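You operate a simulated robot arm through the tools that you are given. There is no shell and no other tool. Be economical: measure what you need, move in short steps, check, and stop when the job is done.

You are at the controls of a simulated robot arm. One attempt, no reset.

Task
Rinse the green ring, dry it on the towel, shut it in the drawer.
Fine: Dip it in the wide white tub, leave it on the striped towel till the drops are gone, lay it in the wide white drawer of the pole rack. Spill a teaspoon at most, drop nothing, leave nothing switched on.
Where things are to end (x, y in the base frame): green ring within 80 mm of [-870, 1160].

It is judged by the outcome, as a careful person would: the job done as asked, and still so three seconds after it is handed in. It fails if anything else is knocked over, pushed out of place, dropped, spilled or broken. Flat cloth is picked up by pressing the open fingertips on it (5 to 10 N) and closing them slowly along it; thin cloth reads only 2 to 8 mm in the jaws.

Robot
A 6-joint arm with a two-finger parallel gripper on a trunk, on a base that drives. Base frame: it is fixed to the floor where the robot stands at the start and does not move with it; the origin is under the middle of the robot, x ahead of it, y to its left, z up; the surface under the hand at the start is at about z = 820. Lengths are in mm, angles in rad, forces in N, time in s.
With the tool pointing down near the work surface it reaches from about 160 to 840 mm from the robot's upright axis, wherever it stands. Its first joint turns from -2.897 to 2.897 rad. Places, roughly: striped towel [-750, 1250, 750]; striped towel top [-900, 1100, 800]; wide white drawer [-900, 1100, 700]; wide white drawer inside [-900, 1200, 600]; wide white tub [500, 200, 800]. Payload 3.91 kg.
The tool frame sits at the grasp point between the pads (the TCP): z along the fingers, y along the line on which they close. The tips reach 30 mm beyond it. The gripper opens to 110 mm. The fingers are 20 mm wide and 10 mm thick; the gripper's body (48 by 112 mm) begins 55 mm behind the TCP.
Orientation is that of the tool frame in the base frame, as a unit quaternion [x, y, z, w]. With the fingers straight down and closing along the base's y, the tool's x points along the base's -x, its y along +y and its z along -z.

Tools
- The arm moves only by the tool play_rows. Its argument "targets" is a list of rows, each a list of 6 numbers: the shift along the tool's x, y, z in m, then the turn, a rotation vector about the tool's x, y, z in rad. In form: [[x, y, z, wx, wy, wz], ...]. A call has 1 to 12 rows; each row shifts and turns the commanded pose from where the row before left it, along the tool's axes as they then stand. "grip" is the finger opening in m, from 0 to 0.11, set as the call begins (left out, the last holds). A row lasts 0.2 s, in which the tool goes at most 50 mm and 0.15 rad; a call with a longer step from one row to the next is refused whole, and so is a gripper value outside its range. Where a pose cannot be reached the arm comes as near as it can. A force on the tool above 90 N (or 10 N above the force at the start of the call, whichever is more), or a blocked arm, ends the call early, and 0.2 s more pass. Each finger travels about 108 mm/s and halts on what it meets, pressing with about 27 N; the grip force reading is that of the motor and also rises with nothing between the fingers. The clock runs only during rows and for 0.2 s after the last one: add rows that do not move to give the fingers time. It gives the time, the measured TCP pose, the force on the tool (base axes), the opening and the grip force at its end, in the units of the frame above (readings bear some noise), with the torque about the TCP (base axes, N m) and any sound that the robot's microphone picked up, and new pictures: "pictures" is both (left out), scene, wrist or none.
- Cameras (640 x 400 px; columns grow to the right, rows downward): "scene" is now at [-120.8, 60.1, 1458.8]; the picture's right is [0.84, -0.54, 0.00], its down [-0.37, -0.59, -0.71] and it looks along [0.38, 0.60, -0.70] (base axes); focal length 214 px, centre (320, 200). "wrist" rides on the gripper at [77, 7, -114] in the tool frame; the picture's right is [-0.09, 1.00, 0.00], its down [-0.80, -0.07, -0.59] and it looks along [-0.59, -0.05, 0.80] (tool axes); focal length 270 px, centre (320, 200). There is no depth. A picture from a camera that has moved, and an enlarged one, comes with that camera's place and axes in the base frame and with its lens. The place of the scene camera against the robot may be out by one fixed shift of up to 18 mm in any direction.
- move_column(by): slides the trunk up (or, below 0, down) by that many mm; the arm and the scene camera ride with it, the base frame stays. It gives what a move gives, with no picture.
- steer(legs): drives the robot by 1 to 6 legs, each [ahead, left, turn to the left] in mm, mm and rad, along the robot's own axes; the way and the turn of a leg run together, so that a leg with both is an arc; at most 1500 mm and 3.142 rad a leg. The arm and the cameras ride along, it lands a little off, and it stops where it bumps. It gives what a move gives, and a new picture of the scene camera.
- head_to(pan, tilt): turns the head with the scene camera to pan (to the left, within 1.501 rad either way) and tilt (down, from -0.506 to 1.204), counted from straight ahead of the robot. It gives what a move gives, and a new picture of the scene camera.
- zoom(camera, box): a new picture of the part [left, top, right, bottom] of that camera's present view, enlarged. The clock stands still meanwhile.
- sign_off(): hands the job in; it is judged then, once.

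Go step by step. Nothing tells you exact positions but the pictures and the camera data: compare them with the known pose of the tool, close in by small moves and look again before you grip or let go. The budget is 120 turns and 260 pictures, counting those below and the enlarged ones. Unless the task says otherwise, let go and move clear before handing in, and close with one line.

The tools are called after "Call:" as name(argument=value, ...) on one line, values as JSON. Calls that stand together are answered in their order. play_rows: Moves the arm, as the interface text tells. Its arguments: {"type":"object","properties":{"targets":{"type":"array"},"grip":{"type":"number"},"pictures":{"type":"string","enum":["both","scene","wrist","none"]}},"required":["targets"]} The other tools are called the same way: move_column (by) slides the trunk up or down; steer (legs) drives the base; head_to (pan, tilt) turns the head that bears the scene camera; zoom (camera, box) takes an enlarged picture of a part of a camera's view; sign_off () hands the job in.

At the start:

```text
clock: 0.0
tcp_pos: [271.5, 343.1, 1192.0]
tcp_rot: [0.0, 1.0, 0.001, 0.0]
wrist_force: [0.5, -0.4, 1.1]
ft_torque: [0.02, 0.02, 0.0]
finger_gap: 110.3
grasp_force: 0.1
trunk travel left (down, up): [-400.0, 140.0]
robot x, y, heading: [0.2, -1.7, -0.001]
head pan, tilt: [1.005, 0.775]
```

scene: 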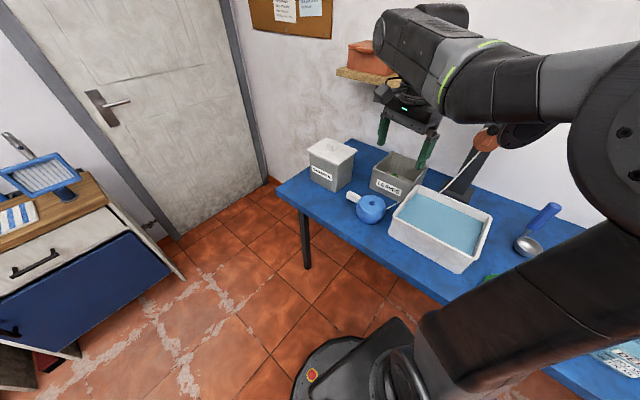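
wrist: 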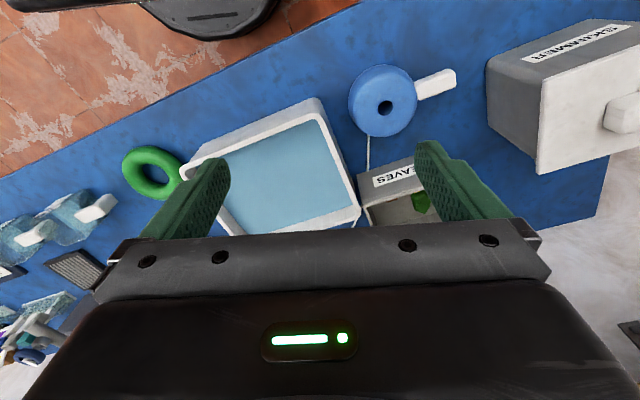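

I see the green ring on the blue table, near (441, -12), to the right of the wide white tub. The rack with the drawers is behind me to the left. I'll turn the head to see both better.

Call:
head_to(pan=0.0, tilt=0.9)

Call:
head_to(pan=1.5, tilt=0.5)

Call:
zoom(camera="wrist", box=[0, 100, 240, 250])

```text
clock: 1.3
tcp_pos: [271.6, 343.1, 1191.9]
tcp_rot: [0.0, 1.0, 0.0, 0.0]
wrist_force: [0.8, 0.6, -0.3]
ft_torque: [0.03, 0.0, -0.01]
finger_gap: 109.9
grasp_force: 0.1
trunk travel left (down, up): [-400.0, 140.0]
robot x, y, heading: [0.1, 0.1, -0.002]
head pan, tilt: [0.0, 0.901]
camera scene: at [-89.1, -9.0, 1449.0], right [0.0, -1.0, 0.0], down [-0.78, 0.0, -0.62], along [0.62, 0.0, -0.78], focal length 214 px, centre (320, 200)
```

scene: 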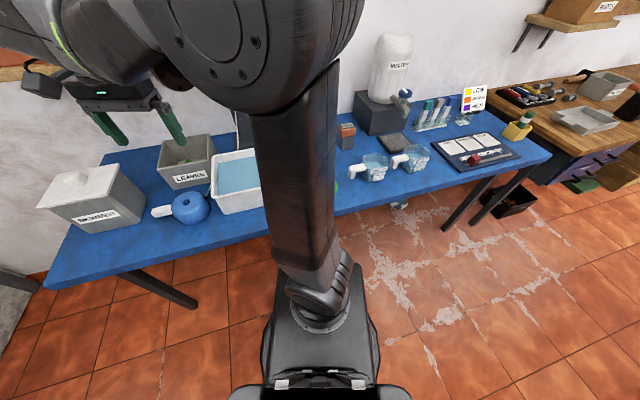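

```text
clock: 2.9
tcp_pos: [271.2, 343.9, 1191.6]
tcp_rot: [0.001, 1.0, 0.0, 0.0]
wrist_force: [-0.4, -0.2, -0.1]
ft_torque: [0.02, -0.01, 0.01]
finger_gap: 109.7
grasp_force: 0.0
trunk travel left (down, up): [-400.0, 140.0]
robot x, y, heading: [1.8, 3.8, -0.002]
head pan, tilt: [1.499, 0.499]
camera scene: at [-158.0, 81.7, 1482.8], right [1.0, -0.07, 0.0], down [-0.03, -0.48, -0.88], along [0.06, 0.88, -0.48], focal length 214 px, centre (320, 200)
```

scene: 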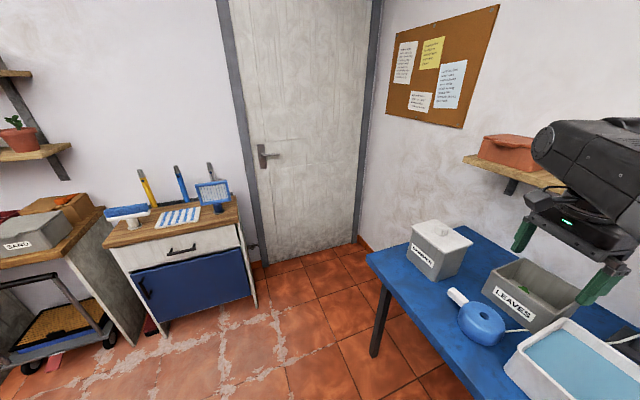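

```text
2.67 times, centred on (120, 175) of wrist
camera zoom: at [193.0, 350.5, 1306.2], right [0.09, 1.0, 0.0], down [0.8, -0.07, 0.59], along [0.59, -0.05, -0.8], focal length 721 px, centre (853, 267)
```

zoom: 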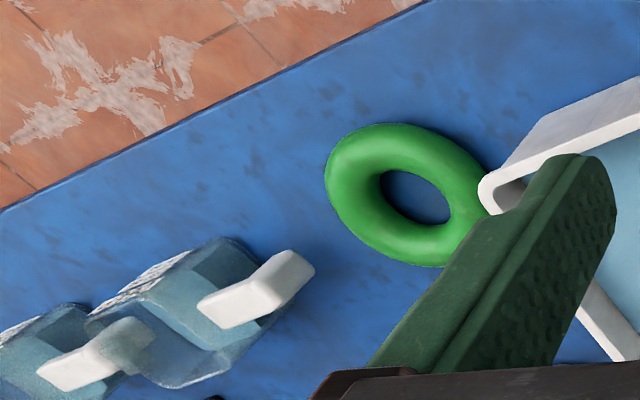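

The ring lies on the table beside the tub, and the cabinet with the striped towel, the white drawer and the blue front is at the left. I'll zoom in on the cabinet to see its layout.

Call:
zoom(camera="scene", box=[90, 150, 290, 275])

```text
3.20 times, centred on (190, 212) of scene
camera zoom: at [-158.0, 81.7, 1482.8], right [1.0, -0.07, 0.0], down [-0.03, -0.48, -0.88], along [0.06, 0.88, -0.48], focal length 686 px, centre (736, 160)
```

zoom: 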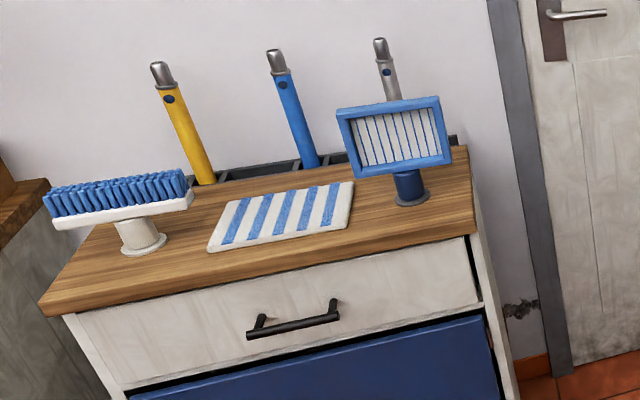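

Ring centre is about (441, -14), with the near rim free. I'll move over the near rim at a safe height, then turn the tool so it closes along x.

Call:
play_rows(targets=[[-0.0128, -0.0357, 0.0172, 0, 0, 0], [-0.0128, -0.0357, 0.0172, 0, 0, 0], [-0.0128, -0.0357, 0.0172, 0, 0, 0], [-0.0128, -0.0357, 0.0172, 0, 0, 0], [-0.0128, -0.0357, 0.0172, 0, 0, 0], [-0.0128, -0.0357, 0.0172, 0, 0, 0], [-0.0128, -0.0357, 0.0172, 0, 0, 0], [-0.0128, -0.0357, 0.0172, 0, 0, 0], [-0.0128, -0.0357, 0.0172, 0, 0, 0], [-0.0128, -0.0357, 0.0172, 0, 0, 0]], pictures="none")

Call:
play_rows(targets=[[0, 0, 0, 0, 0, -0.1428], [0, 0, 0, 0, 0, -0.1428], [0, 0, 0, 0, 0, -0.1428], [0, 0, 0, 0, 0, -0.1428], [0, 0, 0, 0, 0, -0.1428], [0, 0, 0, 0, 0, -0.1428], [0, 0, 0, 0, 0, -0.1428], [0, 0, 0, 0, 0, -0.1428], [0, 0, 0, 0, 0, -0.1428], [0, 0, 0, 0, 0, -0.1428], [0, 0, 0, 0, 0, -0.1428], [0, 0, 0, 0, 0, 0]], pictures="wrist")

Call:
head_to(pan=0.4, tilt=0.9)

```text
clock: 5.1
tcp_pos: [399.5, -13.6, 1021.0]
tcp_rot: [0.0, 1.0, 0.0, 0.0]
wrist_force: [0.6, -0.2, 0.7]
ft_torque: [-0.02, -0.02, 0.0]
finger_gap: 110.0
grasp_force: 0.1
trunk travel left (down, up): [-400.0, 140.0]
robot x, y, heading: [4.2, -0.9, -0.0]
head pan, tilt: [1.499, 0.499]
```

```text
clock: 7.7
tcp_pos: [400.8, -13.9, 1019.9]
tcp_rot: [0.708, -0.706, 0.0, 0.0]
wrist_force: [-0.1, -0.2, 1.0]
ft_torque: [0.0, 0.0, 0.0]
finger_gap: 110.0
grasp_force: 0.1
trunk travel left (down, up): [-400.0, 140.0]
robot x, y, heading: [-1.4, -1.9, 0.005]
head pan, tilt: [1.499, 0.499]
camera wrist: at [392.3, -90.3, 1133.4], right [-1.0, 0.09, 0.0], down [0.07, 0.8, 0.59], along [0.05, 0.59, -0.8], focal length 270 px, centre (320, 200)
```

wrist: 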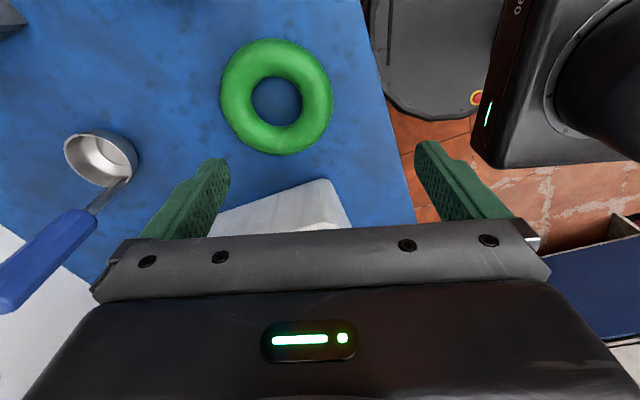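

```text
clock: 9.0
tcp_pos: [400.3, -13.2, 1018.0]
tcp_rot: [-0.707, 0.707, 0.0, 0.001]
wrist_force: [-0.5, -1.2, 0.1]
ft_torque: [0.03, -0.03, -0.03]
finger_gap: 110.1
grasp_force: 0.0
trunk travel left (down, up): [-400.0, 140.0]
robot x, y, heading: [0.5, -1.6, -0.001]
head pan, tilt: [0.4, 0.901]
camera scene: at [-95.0, 20.3, 1449.0], right [0.39, -0.92, 0.0], down [-0.72, -0.31, -0.62], along [0.57, 0.24, -0.78], focal length 214 px, centre (320, 200)
```

scene: 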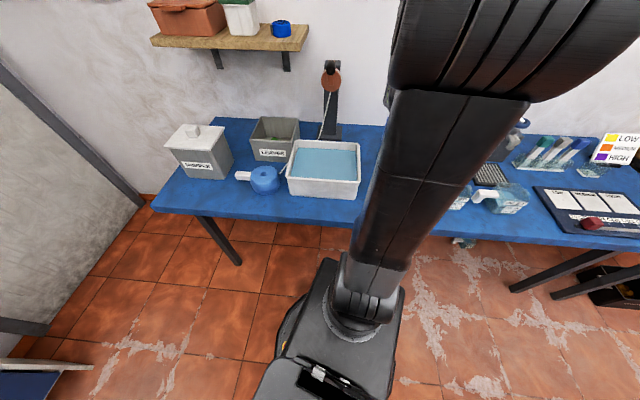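

Ring centre refined to (446, -12), with the near rim centre at x≈403. I'll narrow the fingers to 60 mm and descend partway for a check.

Call:
play_rows(targets=[[-0.001, -0.003, 0.03, 0, 0, 0], [0, 0, 0.03, 0, 0, 0], [0, 0, 0.03, 0, 0, 0], [0, 0, 0.02, 0, 0, 0], [0, 0, 0, 0, 0, 0]], grip=0.06, pictures="wrist")

```text
clock: 10.2
tcp_pos: [403.4, -11.8, 909.1]
tcp_rot: [-0.707, 0.708, 0.0, 0.0]
wrist_force: [0.0, 0.0, -0.2]
ft_torque: [0.0, -0.02, 0.0]
finger_gap: 60.0
grasp_force: 0.1
trunk travel left (down, up): [-400.0, 140.0]
robot x, y, heading: [-1.1, -1.7, 0.003]
head pan, tilt: [0.4, 0.901]
camera wrist: at [394.4, -89.3, 1022.5], right [-1.0, 0.09, 0.0], down [0.07, 0.8, 0.59], along [0.05, 0.59, -0.8], focal length 270 px, centre (320, 200)
```

wrist: 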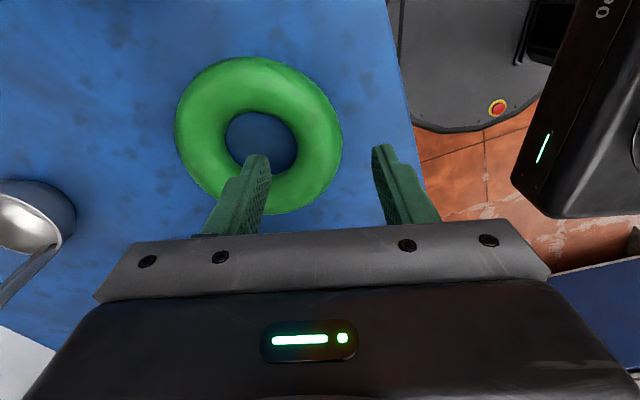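

The inner finger lines up with the hole and the outer one is outside the ring. I'll descend to just above the table, then close.

Call:
play_rows(targets=[[0, 0.001, 0.02, 0, 0, 0], [0, 0, 0.02, 0, 0, 0], [0, 0, 0.014, 0, 0, 0], [0, 0, 0, 0, 0, 0]], pictures="wrist")

Call:
play_rows(targets=[[0, 0, 0, 0, 0, 0], [0, 0, 0, 0, 0, 0], [0, 0, 0, 0, 0, 0], [0, 0, 0, 0, 0, 0]], grip=0.02, pictures="wrist")

```text
clock: 11.2
tcp_pos: [401.1, -14.0, 856.3]
tcp_rot: [-0.707, 0.707, -0.001, -0.001]
wrist_force: [0.1, -0.7, -0.3]
ft_torque: [-0.02, 0.0, -0.02]
finger_gap: 59.9
grasp_force: 0.1
trunk travel left (down, up): [-400.0, 140.0]
robot x, y, heading: [0.0, -3.5, 0.004]
head pan, tilt: [0.4, 0.901]
camera wrist: at [393.4, -90.1, 970.0], right [-1.0, 0.09, 0.0], down [0.07, 0.8, 0.59], along [0.05, 0.59, -0.8], focal length 270 px, centre (320, 200)
```

wrist: 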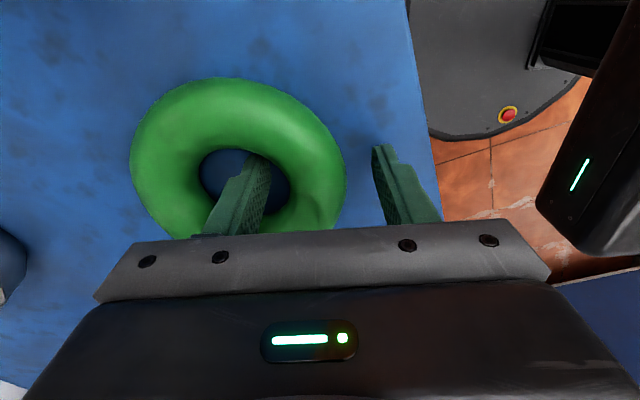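

```text
clock: 12.2
tcp_pos: [402.1, -13.7, 857.0]
tcp_rot: [-0.707, 0.707, -0.001, 0.0]
wrist_force: [-0.5, 0.3, 0.0]
ft_torque: [0.0, 0.05, 0.0]
finger_gap: 33.7
grasp_force: 27.2
trunk travel left (down, up): [-400.0, 140.0]
robot x, y, heading: [1.3, 1.7, -0.004]
head pan, tilt: [0.4, 0.901]
camera wrist: at [393.3, -90.1, 970.1], right [-1.0, 0.09, 0.0], down [0.07, 0.8, 0.59], along [0.05, 0.59, -0.8], focal length 270 px, centre (320, 200)
```

wrist: 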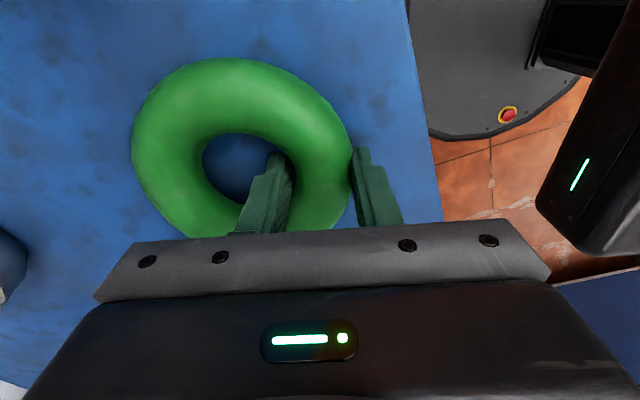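

Ring is gripped (33.7 mm). Lifting straight up, and looking at the tub from the head camera.

Call:
play_rows(targets=[[0, 0, -0.02, 0, 0, 0], [0, 0, -0.03, 0, 0, 0], [0, 0, -0.04, 0, 0, 0], [0, 0, -0.04, 0, 0, 0], [0, 0, -0.04, 0, 0, 0], [0, 0, -0.03, 0, 0, 0], [0, 0, 0, 0, 0, 0]], pictures="both")

Call:
head_to(pan=0.7, tilt=0.8)

Call:
zoom(camera="scene", box=[280, 100, 520, 250])

```text
clock: 13.8
tcp_pos: [401.6, -11.8, 1056.6]
tcp_rot: [-0.707, 0.707, 0.0, 0.001]
wrist_force: [-0.4, 0.9, -1.4]
ft_torque: [0.0, 0.09, 0.0]
finger_gap: 33.6
grasp_force: 26.5
trunk travel left (down, up): [-400.0, 140.0]
robot x, y, heading: [-0.1, 0.7, -0.0]
head pan, tilt: [0.4, 0.901]
camera scene: at [-95.0, 20.3, 1448.9], right [0.39, -0.92, 0.0], down [-0.72, -0.3, -0.62], along [0.57, 0.24, -0.78], focal length 214 px, centre (320, 200)
camera wrist: at [393.2, -89.1, 1170.3], right [-1.0, 0.09, 0.0], down [0.07, 0.8, 0.59], along [0.05, 0.59, -0.8], focal length 270 px, centre (320, 200)
```

scene: 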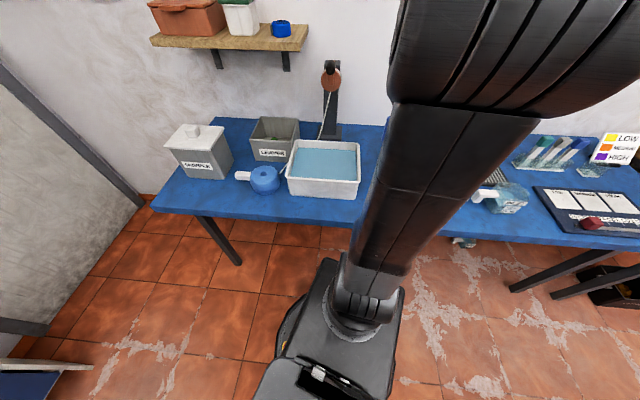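
wrist: 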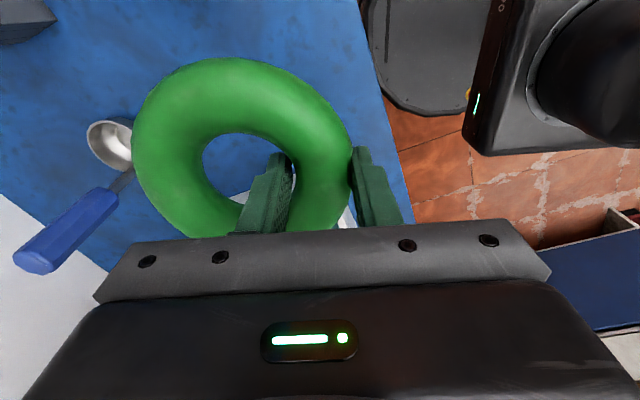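

```text
clock: 14.6
tcp_pos: [401.1, -11.8, 1055.3]
tcp_rot: [0.707, -0.707, -0.001, 0.0]
wrist_force: [-0.4, 0.5, -0.2]
ft_torque: [0.01, 0.03, 0.0]
finger_gap: 33.3
grasp_force: 27.3
trunk travel left (down, up): [-400.0, 140.0]
robot x, y, heading: [-0.9, 1.2, -0.002]
head pan, tilt: [0.7, 0.799]
camera scene: at [-102.8, 42.8, 1456.8], right [0.64, -0.77, 0.0], down [-0.55, -0.46, -0.7], along [0.53, 0.45, -0.72], focal length 214 px, centre (320, 200)
```

scene: 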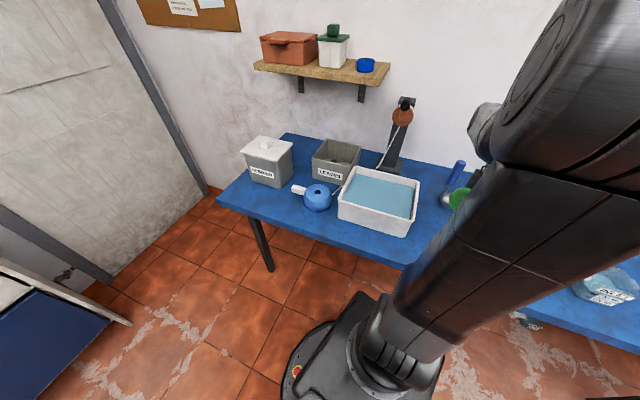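

```text
2.67 times, centred on (400, 175) of scene
camera zoom: at [-102.8, 42.8, 1456.8], right [0.64, -0.77, 0.0], down [-0.55, -0.46, -0.7], along [0.53, 0.45, -0.72], focal length 572 px, centre (107, 267)
```

zoom: 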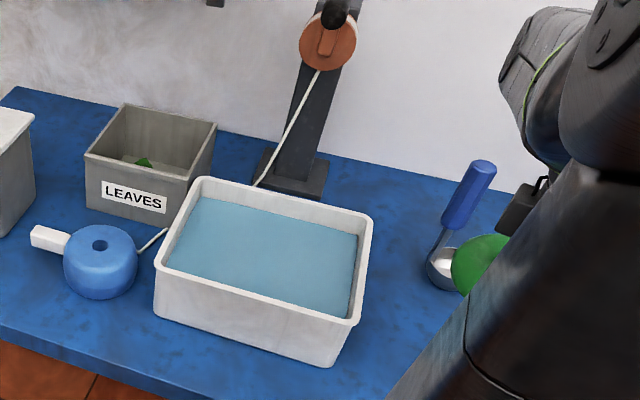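

I'm holding the ring at z≈1056. The tub looks centred near (470, 245), turned about 17°, with its rim at about z=910. I'll carry the ring over it and check with the wrist camera.

Call:
play_rows(targets=[[-0.03, 0, 0, 0, 0, 0], [-0.04, 0, 0, 0, 0, 0], [-0.04, 0, 0, 0, 0, 0], [-0.04, 0, 0, 0, 0, 0], [-0.04, -0.005, 0, 0, 0, 0], [-0.04, -0.005, 0, 0, 0, 0], [-0.02, -0.005, 0, 0, 0, 0], [0, 0, 0, 0, 0, 0]], pictures="both")

Call:
zoom(camera="scene", box=[260, 100, 500, 250])

```text
clock: 16.4
tcp_pos: [418.3, 238.9, 1056.0]
tcp_rot: [0.707, -0.707, 0.0, -0.001]
wrist_force: [-0.4, 0.2, -0.2]
ft_torque: [-0.02, 0.04, 0.01]
finger_gap: 33.7
grasp_force: 26.7
trunk travel left (down, up): [-400.0, 140.0]
robot x, y, heading: [-4.1, 3.1, 0.003]
head pan, tilt: [0.7, 0.799]
camera scene: at [-102.7, 43.0, 1456.9], right [0.64, -0.76, 0.0], down [-0.55, -0.46, -0.7], along [0.53, 0.45, -0.72], focal length 214 px, centre (320, 200)
camera wrist: at [409.1, 161.3, 1170.4], right [-1.0, 0.09, 0.0], down [0.07, 0.8, 0.59], along [0.05, 0.59, -0.8], focal length 270 px, centre (320, 200)
```

scene: 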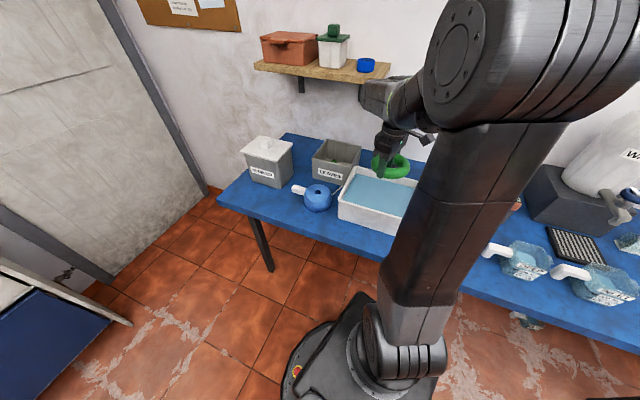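
wrist: 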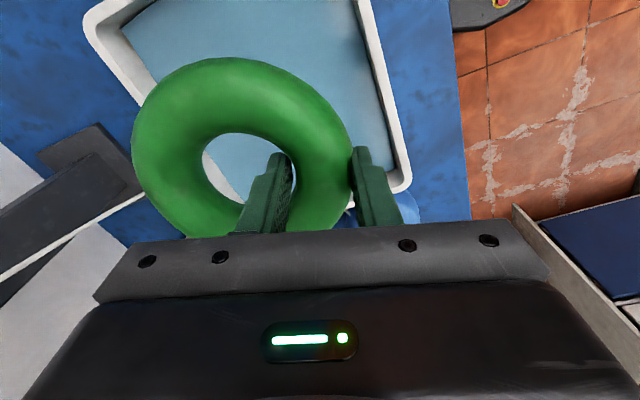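

```text
2.67 times, centred on (380, 175) of scene
camera zoom: at [-102.7, 43.0, 1456.9], right [0.64, -0.76, 0.0], down [-0.55, -0.46, -0.7], along [0.53, 0.45, -0.72], focal length 572 px, centre (160, 267)
```

zoom: 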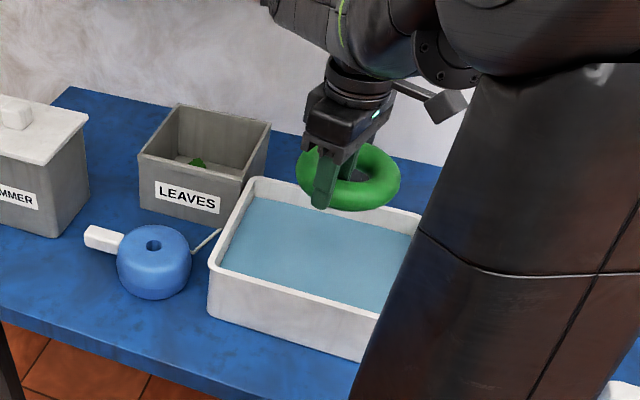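

From the wrist view the tub centre is about (458, 250), and the ring is almost over it. I'll shift 8 mm and lower slowly toward the water.

Call:
play_rows(targets=[[-0.008, 0.001, 0, 0, 0, 0], [0, 0, 0.02, 0, 0, 0], [0, 0, 0.025, 0, 0, 0], [0, 0, 0.025, 0, 0, 0], [0, 0, 0.02, 0, 0, 0], [0, 0, 0.015, 0, 0, 0], [0, 0, 0.01, 0, 0, 0], [0, 0, 0.005, 0, 0, 0], [0, 0, 0, 0, 0, 0]], pictures="both")

Call:
zoom(camera="scene", box=[300, 130, 460, 230])

```text
clock: 18.4
tcp_pos: [416.5, 246.7, 935.8]
tcp_rot: [0.707, -0.707, 0.0, 0.0]
wrist_force: [0.5, 1.5, 0.3]
ft_torque: [0.0, 0.02, 0.0]
finger_gap: 33.4
grasp_force: 27.2
trunk travel left (down, up): [-400.0, 140.0]
robot x, y, heading: [0.3, 0.1, -0.002]
head pan, tilt: [0.7, 0.799]
camera scene: at [-102.8, 43.0, 1456.9], right [0.64, -0.76, 0.0], down [-0.55, -0.46, -0.7], along [0.53, 0.45, -0.72], focal length 214 px, centre (320, 200)
camera wrist: at [407.1, 169.6, 1049.6], right [-1.0, 0.09, 0.0], down [0.07, 0.8, 0.59], along [0.05, 0.59, -0.8], focal length 270 px, centre (320, 200)
```

scene: 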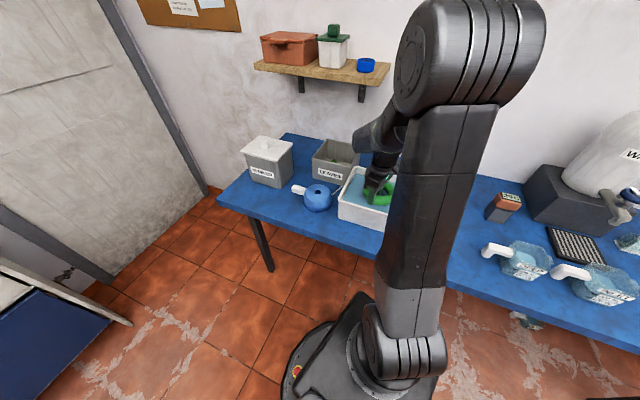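
wrist: 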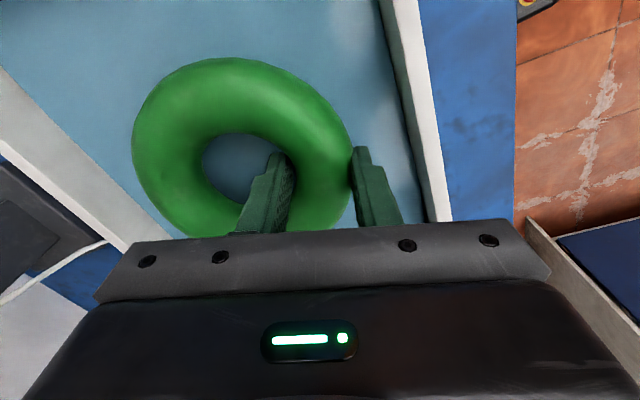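

```text
4.00 times, centred on (380, 180) of scene
camera zoom: at [-102.8, 43.0, 1456.9], right [0.64, -0.76, 0.0], down [-0.55, -0.46, -0.7], along [0.53, 0.45, -0.72], focal length 858 px, centre (80, 280)
```

zoom: 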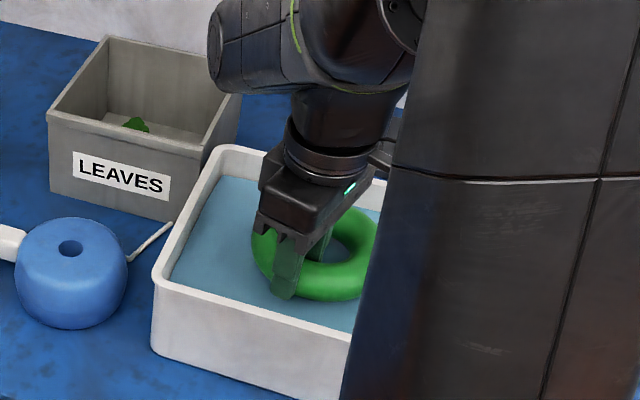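

Clearance to the tub walls looks good. I'll lower the ring slowly into the water.

Call:
play_rows(targets=[[0, 0, 0.006, 0, 0, 0], [0, 0, 0.006, 0, 0, 0], [0, 0, 0.006, 0, 0, 0], [0, 0, 0.006, 0, 0, 0], [0, 0, 0.006, 0, 0, 0], [0, 0, 0.006, 0, 0, 0], [0, 0, 0.006, 0, 0, 0], [0, 0, 0.006, 0, 0, 0], [0, 0, 0.006, 0, 0, 0], [0, 0, 0.003, 0, 0, 0], [0, 0, 0, 0, 0, 0]], pictures="wrist")

Call:
zoom(camera="scene", box=[300, 130, 460, 230])

```text
clock: 20.8
tcp_pos: [415.3, 245.1, 877.8]
tcp_rot: [-0.707, 0.707, 0.0, 0.001]
wrist_force: [0.6, 0.1, -0.8]
ft_torque: [-0.03, 0.01, 0.0]
finger_gap: 33.2
grasp_force: 26.9
trunk travel left (down, up): [-400.0, 140.0]
robot x, y, heading: [3.2, -2.6, -0.003]
head pan, tilt: [0.7, 0.799]
camera wrist: at [407.0, 168.8, 992.6], right [-1.0, 0.09, 0.0], down [0.07, 0.8, 0.59], along [0.05, 0.59, -0.8], focal length 270 px, centre (320, 200)
```

wrist: 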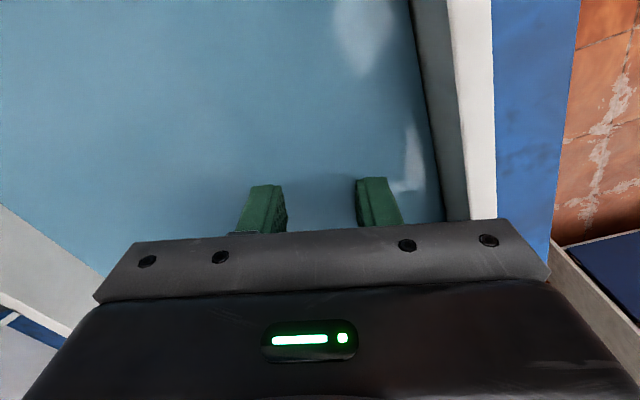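

```text
4.00 times, centred on (380, 180) of scene
camera zoom: at [-102.8, 43.0, 1456.9], right [0.64, -0.76, 0.0], down [-0.55, -0.46, -0.7], along [0.53, 0.45, -0.72], focal length 858 px, centre (80, 280)
```

zoom: 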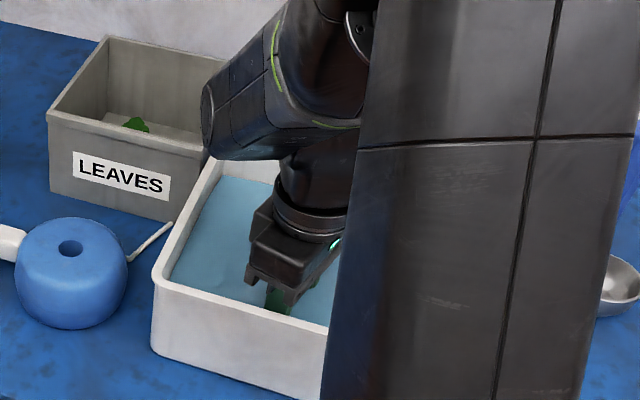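

The ring is fully under the water. I'll hold it there with a gentle swirl, then lift slowly and let it drip over the tub.

Call:
play_rows(targets=[[0.003, 0, 0, 0, 0, 0], [-0.006, 0, 0, 0, 0, 0], [0.006, 0, 0, 0, 0, 0], [-0.003, 0, 0, 0, 0, 0], [0, 0, 0, 0, 0, 0], [0, 0, 0, 0, 0, 0], [0, 0, 0, 0, 0, 0], [0, 0, 0, 0, 0, 0], [0, 0, 0, 0, 0, 0], [0, 0, 0, 0, 0, 0], [0, 0, 0, 0, 0, 0], [0, 0, 0, 0, 0, 0]], pictures="none")

Call:
play_rows(targets=[[0, 0, -0.006, 0, 0, 0], [0, 0, -0.006, 0, 0, 0], [0, 0, -0.006, 0, 0, 0], [0, 0, -0.006, 0, 0, 0], [0, 0, -0.006, 0, 0, 0], [0, 0, -0.006, 0, 0, 0], [0, 0, -0.006, 0, 0, 0], [0, 0, -0.006, 0, 0, 0], [0, 0, -0.006, 0, 0, 0], [0, 0, -0.006, 0, 0, 0], [0, 0, -0.006, 0, 0, 0], [0, 0, 0, 0, 0, 0]], pictures="wrist")

```text
clock: 23.4
tcp_pos: [416.1, 245.9, 879.3]
tcp_rot: [0.707, -0.707, -0.001, 0.0]
wrist_force: [-0.7, 0.5, -1.1]
ft_torque: [-0.03, 0.02, 0.0]
finger_gap: 33.1
grasp_force: 26.7
trunk travel left (down, up): [-400.0, 140.0]
robot x, y, heading: [-1.2, 0.2, -0.001]
head pan, tilt: [0.7, 0.799]
```

```text
clock: 26.0
tcp_pos: [415.9, 246.0, 945.4]
tcp_rot: [-0.707, 0.707, 0.0, 0.0]
wrist_force: [-0.8, 0.0, -0.7]
ft_torque: [-0.03, 0.02, -0.01]
finger_gap: 32.8
grasp_force: 27.4
trunk travel left (down, up): [-400.0, 140.0]
robot x, y, heading: [6.1, -0.7, 0.0]
head pan, tilt: [0.7, 0.799]
camera wrist: at [407.2, 168.6, 1059.6], right [-1.0, 0.09, 0.0], down [0.07, 0.8, 0.59], along [0.05, 0.59, -0.8], focal length 270 px, centre (320, 200)
```

wrist: 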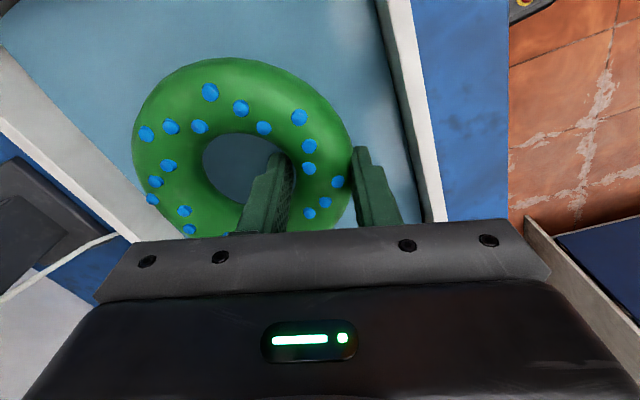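

Blue drops show on the ring. I'll hold it over the tub for a few seconds to let it drip.

Call:
play_rows(targets=[[0, 0, 0, 0, 0, 0], [0, 0, 0, 0, 0, 0], [0, 0, 0, 0, 0, 0], [0, 0, 0, 0, 0, 0], [0, 0, 0, 0, 0, 0], [0, 0, 0, 0, 0, 0], [0, 0, 0, 0, 0, 0], [0, 0, 0, 0, 0, 0], [0, 0, 0, 0, 0, 0], [0, 0, 0, 0, 0, 0], [0, 0, 0, 0, 0, 0], [0, 0, 0, 0, 0, 0]], pictures="none")

Call:
play_rows(targets=[[0, 0, 0, 0, 0, 0], [0, 0, 0, 0, 0, 0], [0, 0, 0, 0, 0, 0], [0, 0, 0, 0, 0, 0], [0, 0, 0, 0, 0, 0], [0, 0, 0, 0, 0, 0], [0, 0, 0, 0, 0, 0], [0, 0, 0, 0, 0, 0], [0, 0, 0, 0, 0, 0], [0, 0, 0, 0, 0, 0], [0, 0, 0, 0, 0, 0], [0, 0, 0, 0, 0, 0]], pictures="wrist")

```text
clock: 28.6
tcp_pos: [415.3, 246.2, 945.6]
tcp_rot: [0.707, -0.707, -0.001, 0.0]
wrist_force: [0.1, -0.4, -1.1]
ft_torque: [-0.03, 0.03, -0.02]
finger_gap: 32.9
grasp_force: 27.1
trunk travel left (down, up): [-400.0, 140.0]
robot x, y, heading: [-0.7, 0.3, 0.0]
head pan, tilt: [0.7, 0.799]
```

```text
clock: 31.2
tcp_pos: [415.8, 245.4, 945.5]
tcp_rot: [-0.707, 0.708, 0.0, 0.001]
wrist_force: [-0.1, 0.9, -0.7]
ft_torque: [0.01, -0.02, 0.02]
finger_gap: 32.9
grasp_force: 27.2
trunk travel left (down, up): [-400.0, 140.0]
robot x, y, heading: [-1.0, -1.2, -0.0]
head pan, tilt: [0.7, 0.799]
camera wrist: at [407.1, 168.6, 1059.5], right [-1.0, 0.09, 0.0], down [0.07, 0.8, 0.59], along [0.05, 0.59, -0.8], focal length 270 px, centre (320, 200)
```

wrist: 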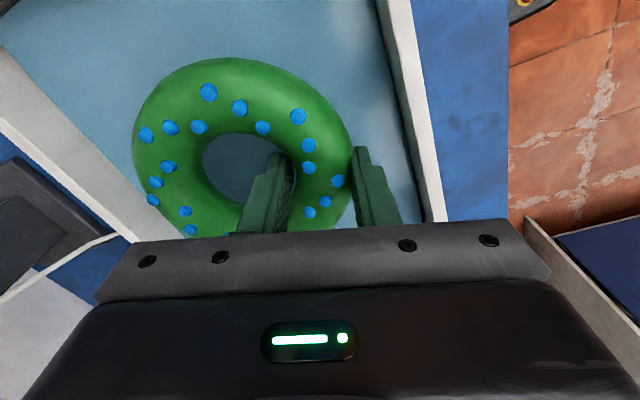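

The drops cling without falling, so it's time for the towel. I'll lift, pull the arm in, back away from the table and turn toward the cabinet.

Call:
play_rows(targets=[[0, 0, -0.015, 0, 0, 0], [0, 0, -0.03, 0, 0, 0], [0, 0, -0.03, 0, 0, 0], [0, 0, -0.03, 0, 0, 0], [0, 0, -0.03, 0, 0, 0], [0, 0, -0.02, 0, 0, 0], [0.02, 0.005, 0, 0, 0, 0], [0.035, 0.008, 0, 0, 0, 0], [0.04, 0.008, 0, 0, 0, 0], [0.04, 0.008, 0, 0, 0, 0], [0.035, 0.005, 0, 0, 0, 0], [0.015, 0, 0, 0, 0, 0]], pictures="none")

Call:
steer(legs=[[-200, 0, 0], [0, 0, 1.826], [300, 370, 0]])

Call:
head_to(pan=0.3, tilt=0.75)

```text
clock: 33.8
tcp_pos: [382.0, 61.4, 1099.1]
tcp_rot: [0.707, -0.707, 0.001, 0.0]
wrist_force: [-0.4, 0.2, -0.7]
ft_torque: [-0.01, 0.01, -0.01]
finger_gap: 32.6
grasp_force: 26.8
trunk travel left (down, up): [-400.0, 140.0]
robot x, y, heading: [-0.9, 0.6, -0.001]
head pan, tilt: [0.7, 0.799]
```

```text
clock: 42.2
tcp_pos: [-798.2, 554.3, 1099.4]
tcp_rot: [0.992, 0.126, 0.0, 0.0]
wrist_force: [0.3, 0.7, -0.8]
ft_torque: [0.01, 0.0, 0.0]
finger_gap: 32.0
grasp_force: 27.0
trunk travel left (down, up): [-400.0, 140.0]
robot x, y, heading: [-639.4, 199.1, 1.822]
head pan, tilt: [0.7, 0.799]
camera scene: at [-660.2, 73.7, 1456.9], right [0.58, 0.82, 0.0], down [0.58, -0.41, -0.7], along [-0.57, 0.4, -0.72], focal length 214 px, centre (320, 200)
```

scene: 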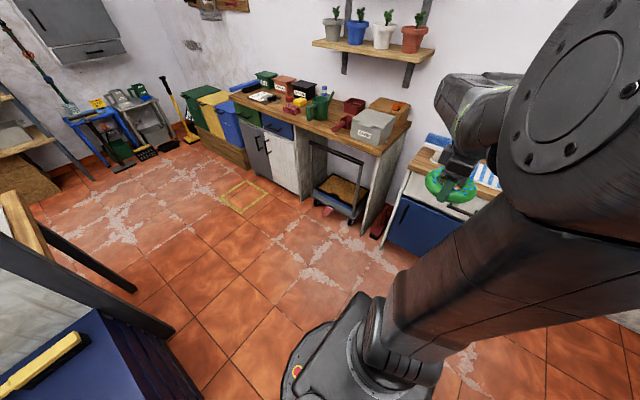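

```text
clock: 43.1
tcp_pos: [-797.8, 554.5, 1098.7]
tcp_rot: [0.992, 0.126, 0.0, 0.0]
wrist_force: [-0.1, -0.7, -0.4]
ft_torque: [-0.03, -0.01, -0.03]
finger_gap: 32.0
grasp_force: 27.0
trunk travel left (down, up): [-400.0, 140.0]
robot x, y, heading: [-640.0, 197.7, 1.819]
head pan, tilt: [0.3, 0.75]
camera scene: at [-637.8, 97.3, 1460.8], right [0.85, 0.53, 0.0], down [0.36, -0.58, -0.73], along [-0.39, 0.62, -0.68], focal length 214 px, centre (320, 200)
```

scene: 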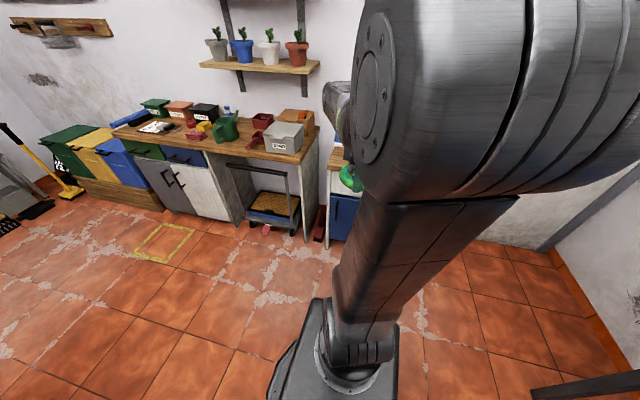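

The arm blocks the view straight ahead. I'll turn the base right so the cabinet is on my left front, then look.

Call:
steer(legs=[[0, 0, -0.8]])

Call:
head_to(pan=0.85, tilt=0.75)

```text
clock: 45.6
tcp_pos: [-497.9, 559.4, 1099.0]
tcp_rot: [0.963, -0.269, 0.0, 0.001]
wrist_force: [0.3, 0.1, -1.0]
ft_torque: [-0.05, -0.02, 0.0]
finger_gap: 32.0
grasp_force: 26.9
trunk travel left (down, up): [-400.0, 140.0]
robot x, y, heading: [-646.8, 206.9, 1.027]
head pan, tilt: [0.3, 0.75]
camera scene: at [-704.6, 126.2, 1460.9], right [0.97, -0.24, 0.0], down [-0.16, -0.66, -0.73], along [0.18, 0.71, -0.68], focal length 214 px, centre (320, 200)
```

scene: 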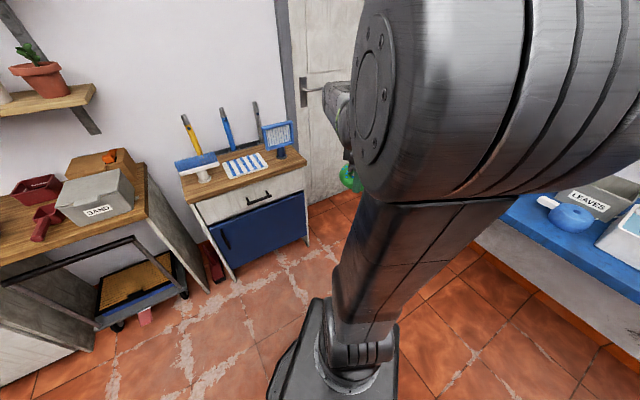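

```text
clock: 46.6
tcp_pos: [-498.2, 560.5, 1098.5]
tcp_rot: [0.964, -0.268, 0.0, 0.001]
wrist_force: [-0.3, 0.1, 0.1]
ft_torque: [-0.03, 0.01, -0.01]
finger_gap: 31.7
grasp_force: 27.4
trunk travel left (down, up): [-400.0, 140.0]
robot x, y, heading: [-642.7, 201.2, 1.027]
head pan, tilt: [0.85, 0.75]
camera scene: at [-749.5, 124.8, 1460.9], right [0.95, 0.3, 0.0], down [0.21, -0.65, -0.73], along [-0.22, 0.7, -0.68], focal length 214 px, centre (320, 200)
```

scene: 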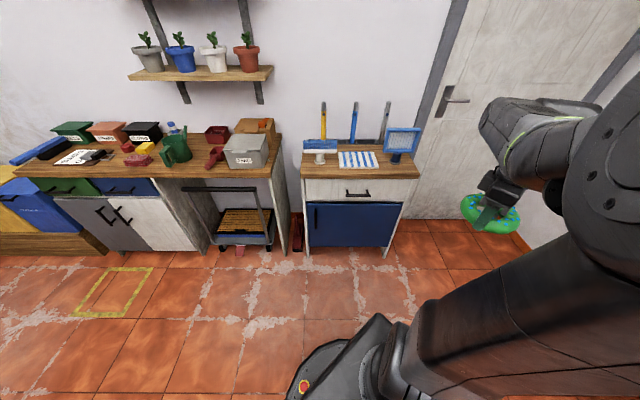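

Now I have a clear view of the cabinet. Zooming in to measure it.

Call:
zoom(camera="scene", box=[280, 95, 440, 195])

Call:
zoom(camera="scene", box=[280, 160, 440, 260])

```text
4.00 times, centred on (360, 145) of scene
camera zoom: at [-749.5, 124.8, 1460.9], right [0.95, 0.3, 0.0], down [0.21, -0.65, -0.73], along [-0.22, 0.7, -0.68], focal length 858 px, centre (160, 420)
```

zoom: 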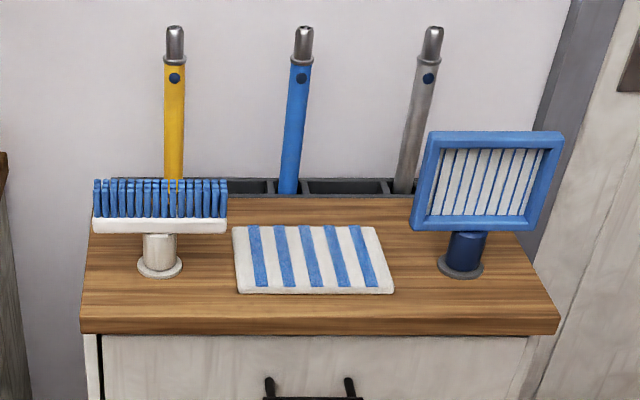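

```text
4.00 times, centred on (360, 210) of scene
camera zoom: at [-749.5, 124.8, 1460.9], right [0.95, 0.3, 0.0], down [0.21, -0.65, -0.73], along [-0.22, 0.7, -0.68], focal length 858 px, centre (160, 160)
```

zoom: 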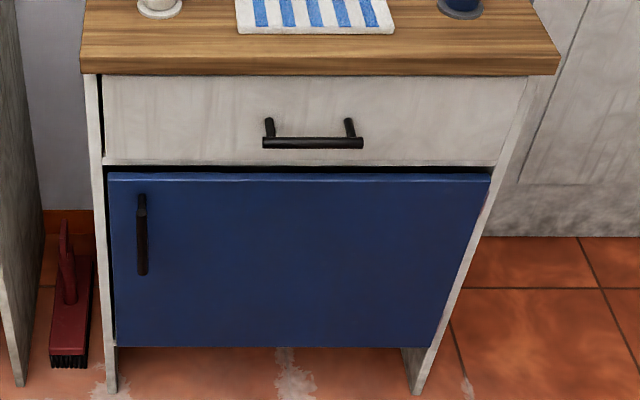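

The cabinet is turned about 16°, its top at about z≈810, the towel centre near (-857, 1175) and the white drawer's handle near (-812, 1003, 700). Driving about 300 mm closer.

Call:
steer(legs=[[203, 221, 0]])

Call:
zoom(camera="scene", box=[200, 100, 440, 250])

```text
clock: 48.6
tcp_pos: [-583.3, 846.9, 1098.6]
tcp_rot: [0.964, -0.267, -0.001, 0.0]
wrist_force: [-0.1, 0.1, -1.1]
ft_torque: [-0.03, 0.04, 0.01]
finger_gap: 31.7
grasp_force: 26.5
trunk travel left (down, up): [-400.0, 140.0]
robot x, y, heading: [-726.5, 485.9, 1.032]
head pan, tilt: [0.85, 0.75]
camera scene: at [-834.0, 412.0, 1460.9], right [0.95, 0.31, 0.0], down [0.21, -0.65, -0.73], along [-0.22, 0.7, -0.68], focal length 214 px, centre (320, 200)
```

scene: 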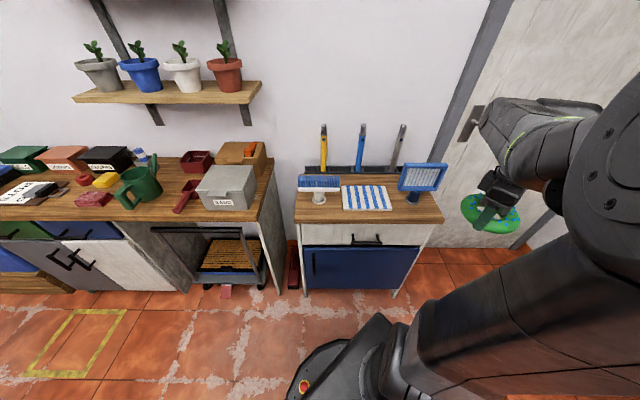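

```text
2.67 times, centred on (320, 175) of scene
camera zoom: at [-834.0, 412.0, 1460.9], right [0.95, 0.31, 0.0], down [0.21, -0.65, -0.73], along [-0.22, 0.7, -0.68], focal length 572 px, centre (320, 267)
```

zoom: 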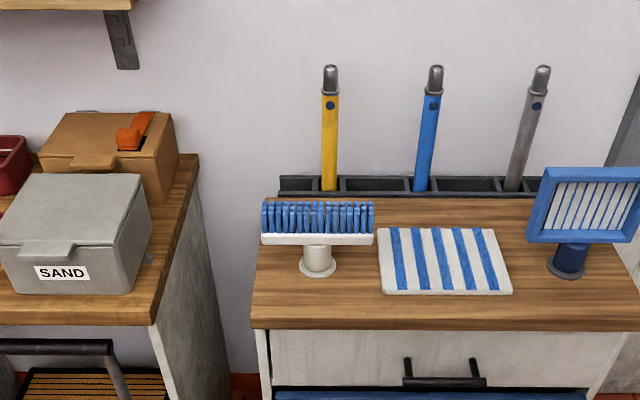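

Triangulated: towel centre about (-853, 1133, 830), cabinet angle about 0.31 rad, handle about (-811, 988, 709). I'll turn the tool to square with the cabinet, then move above the towel, still high.

Call:
play_rows(targets=[[0, 0, 0, 0, 0, 0.144], [0, 0, 0, 0, 0, 0.144], [0, 0, 0, 0, 0, 0.144], [0, 0, 0, 0, 0, 0.144], [0, 0, 0, 0, 0, 0.144], [0, 0, 0, 0, 0, 0]], pictures="none")

Call:
play_rows(targets=[[-0.025, 0.014, 0, 0, 0, 0], [-0.0356, 0.0197, 0, 0, 0, 0], [-0.0356, 0.0197, 0, 0, 0, 0], [-0.0356, 0.0197, 0, 0, 0, 0], [-0.0356, 0.0197, 0, 0, 0, 0], [-0.0356, 0.0197, 0, 0, 0, 0], [-0.0356, 0.0197, 0, 0, 0, 0], [-0.0356, 0.0197, 0, 0, 0, 0], [-0.0356, 0.0197, 0, 0, 0, 0], [-0.0356, 0.0197, 0, 0, 0, 0], [-0.01, 0.006, 0, 0, 0, 0], [0, 0, 0, 0, 0, 0]], pictures="both")

```text
clock: 50.0
tcp_pos: [-582.8, 845.0, 1100.3]
tcp_rot: [0.807, -0.59, 0.0, -0.001]
wrist_force: [-0.7, 1.0, -0.9]
ft_torque: [0.01, 0.0, 0.01]
finger_gap: 31.6
grasp_force: 27.1
trunk travel left (down, up): [-400.0, 140.0]
robot x, y, heading: [-725.4, 489.5, 1.032]
head pan, tilt: [0.85, 0.75]
```

```text
clock: 52.6
tcp_pos: [-879.9, 1125.9, 1099.0]
tcp_rot: [0.808, -0.589, 0.0, 0.001]
wrist_force: [0.9, 0.9, -0.6]
ft_torque: [0.02, 0.05, 0.02]
finger_gap: 31.6
grasp_force: 26.8
trunk travel left (down, up): [-400.0, 140.0]
robot x, y, heading: [-726.3, 487.6, 1.03]
head pan, tilt: [0.85, 0.75]
camera scene: at [-834.0, 411.6, 1460.8], right [0.95, 0.31, 0.0], down [0.21, -0.65, -0.73], along [-0.22, 0.7, -0.68], focal length 214 px, centre (320, 200)
camera wrist: at [-864.9, 1050.3, 1213.5], right [-0.98, -0.22, 0.0], down [-0.18, 0.78, 0.59], along [-0.13, 0.58, -0.8], focal length 270 px, centre (320, 200)
```

scene: 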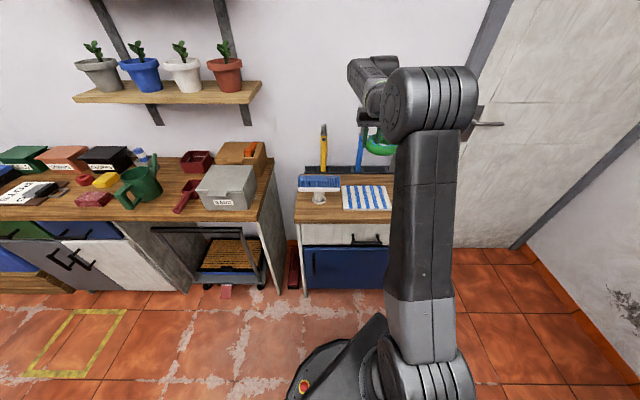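
wrist: 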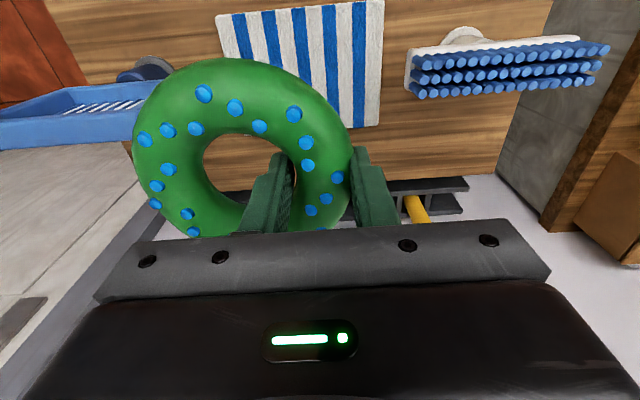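

The ring is over the towel with room to the brush and the net. Descending partway and checking.

Call:
play_rows(targets=[[-0.002, 0, 0.02, 0, 0, 0], [0, 0.004, 0.03, 0, 0, 0], [0, 0, 0.03, 0, 0, 0], [0, 0, 0.03, 0, 0, 0], [0, 0, 0.03, 0, 0, 0], [0, 0, 0.03, 0, 0, 0], [0, 0, 0.02, 0, 0, 0], [0, 0, 0.01, 0, 0, 0], [0, 0, 0, 0, 0, 0]], pictures="both")

Call:
zoom(camera="scene", box=[270, 110, 470, 235])

```text
clock: 54.6
tcp_pos: [-886.1, 1125.8, 898.6]
tcp_rot: [0.808, -0.589, 0.0, 0.0]
wrist_force: [0.8, 0.2, -1.0]
ft_torque: [0.01, 0.0, -0.02]
finger_gap: 31.7
grasp_force: 27.3
trunk travel left (down, up): [-400.0, 140.0]
robot x, y, heading: [-726.1, 487.1, 1.026]
head pan, tilt: [0.85, 0.75]
camera scene: at [-834.0, 411.7, 1460.9], right [0.95, 0.31, 0.0], down [0.21, -0.65, -0.73], along [-0.22, 0.7, -0.68], focal length 214 px, centre (320, 200)
camera wrist: at [-870.2, 1050.9, 1012.9], right [-0.98, -0.22, 0.0], down [-0.18, 0.78, 0.59], along [-0.13, 0.58, -0.8], focal length 270 px, centre (320, 200)
```

scene: 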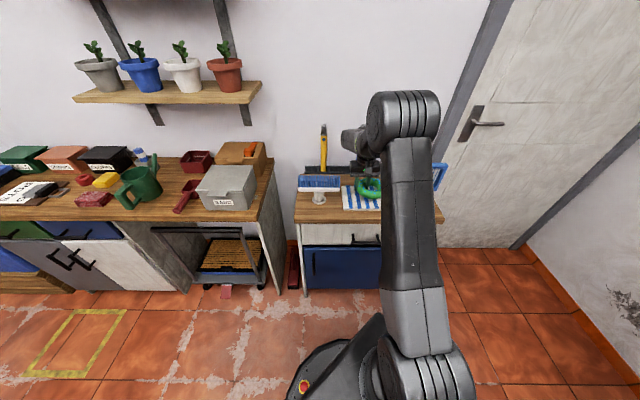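
wrist: 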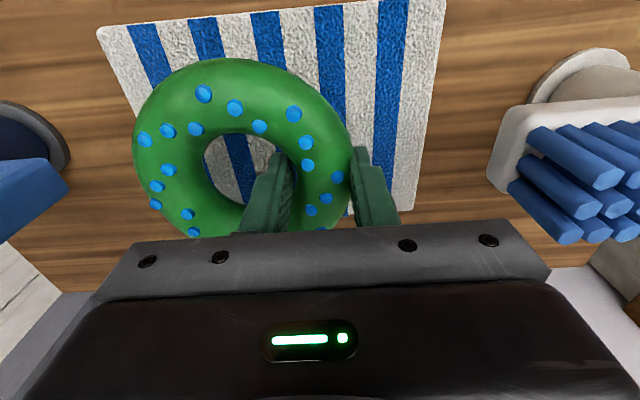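

```text
3.20 times, centred on (370, 172) of scene
camera zoom: at [-834.0, 411.7, 1460.9], right [0.95, 0.31, 0.0], down [0.21, -0.65, -0.73], along [-0.22, 0.7, -0.68], focal length 686 px, centre (160, 288)
```

zoom: 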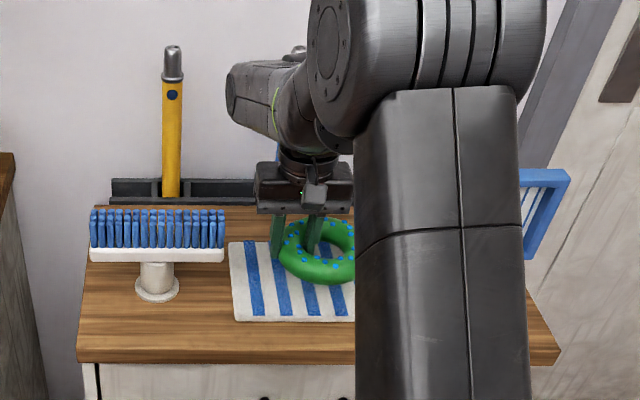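

Alignment is good and the towel top is about z≈833. Lowering in small steps until the ring touches.

Call:
play_rows(targets=[[0, 0, 0.006, 0, 0, 0], [0, 0, 0.006, 0, 0, 0], [0, 0, 0.006, 0, 0, 0], [0, 0, 0.004, 0, 0, 0], [0, 0, 0, 0, 0, 0]], pictures="none")

Call:
play_rows(targets=[[0, 0, 0.002, 0, 0, 0], [0, 0, 0.002, 0, 0, 0], [0, 0, 0, 0, 0, 0]], pictures="wrist")

```text
clock: 55.8
tcp_pos: [-884.7, 1124.9, 876.6]
tcp_rot: [0.808, -0.589, 0.0, 0.0]
wrist_force: [0.7, 0.2, -0.9]
ft_torque: [0.01, 0.03, 0.0]
finger_gap: 31.4
grasp_force: 26.6
trunk travel left (down, up): [-400.0, 140.0]
robot x, y, heading: [-727.7, 489.0, 1.031]
head pan, tilt: [0.85, 0.75]
```

```text
clock: 56.6
tcp_pos: [-884.1, 1125.1, 873.2]
tcp_rot: [0.808, -0.589, 0.0, 0.001]
wrist_force: [0.2, -0.4, -1.2]
ft_torque: [0.03, 0.03, -0.02]
finger_gap: 31.4
grasp_force: 26.9
trunk travel left (down, up): [-400.0, 140.0]
robot x, y, heading: [-723.2, 487.3, 1.034]
head pan, tilt: [0.85, 0.75]
camera wrist: at [-869.4, 1050.1, 987.3], right [-0.98, -0.22, 0.0], down [-0.18, 0.78, 0.59], along [-0.13, 0.58, -0.8], focal length 270 px, centre (320, 200)
```

wrist: 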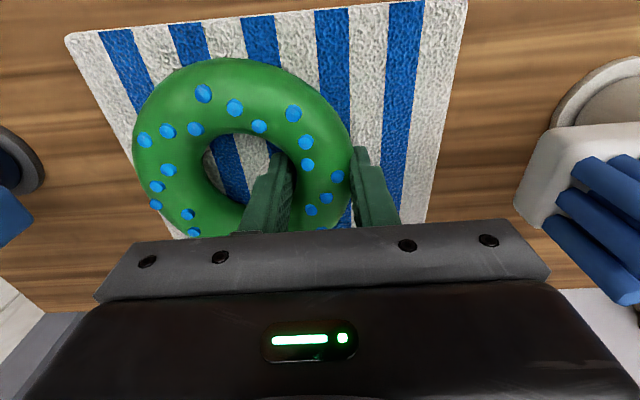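

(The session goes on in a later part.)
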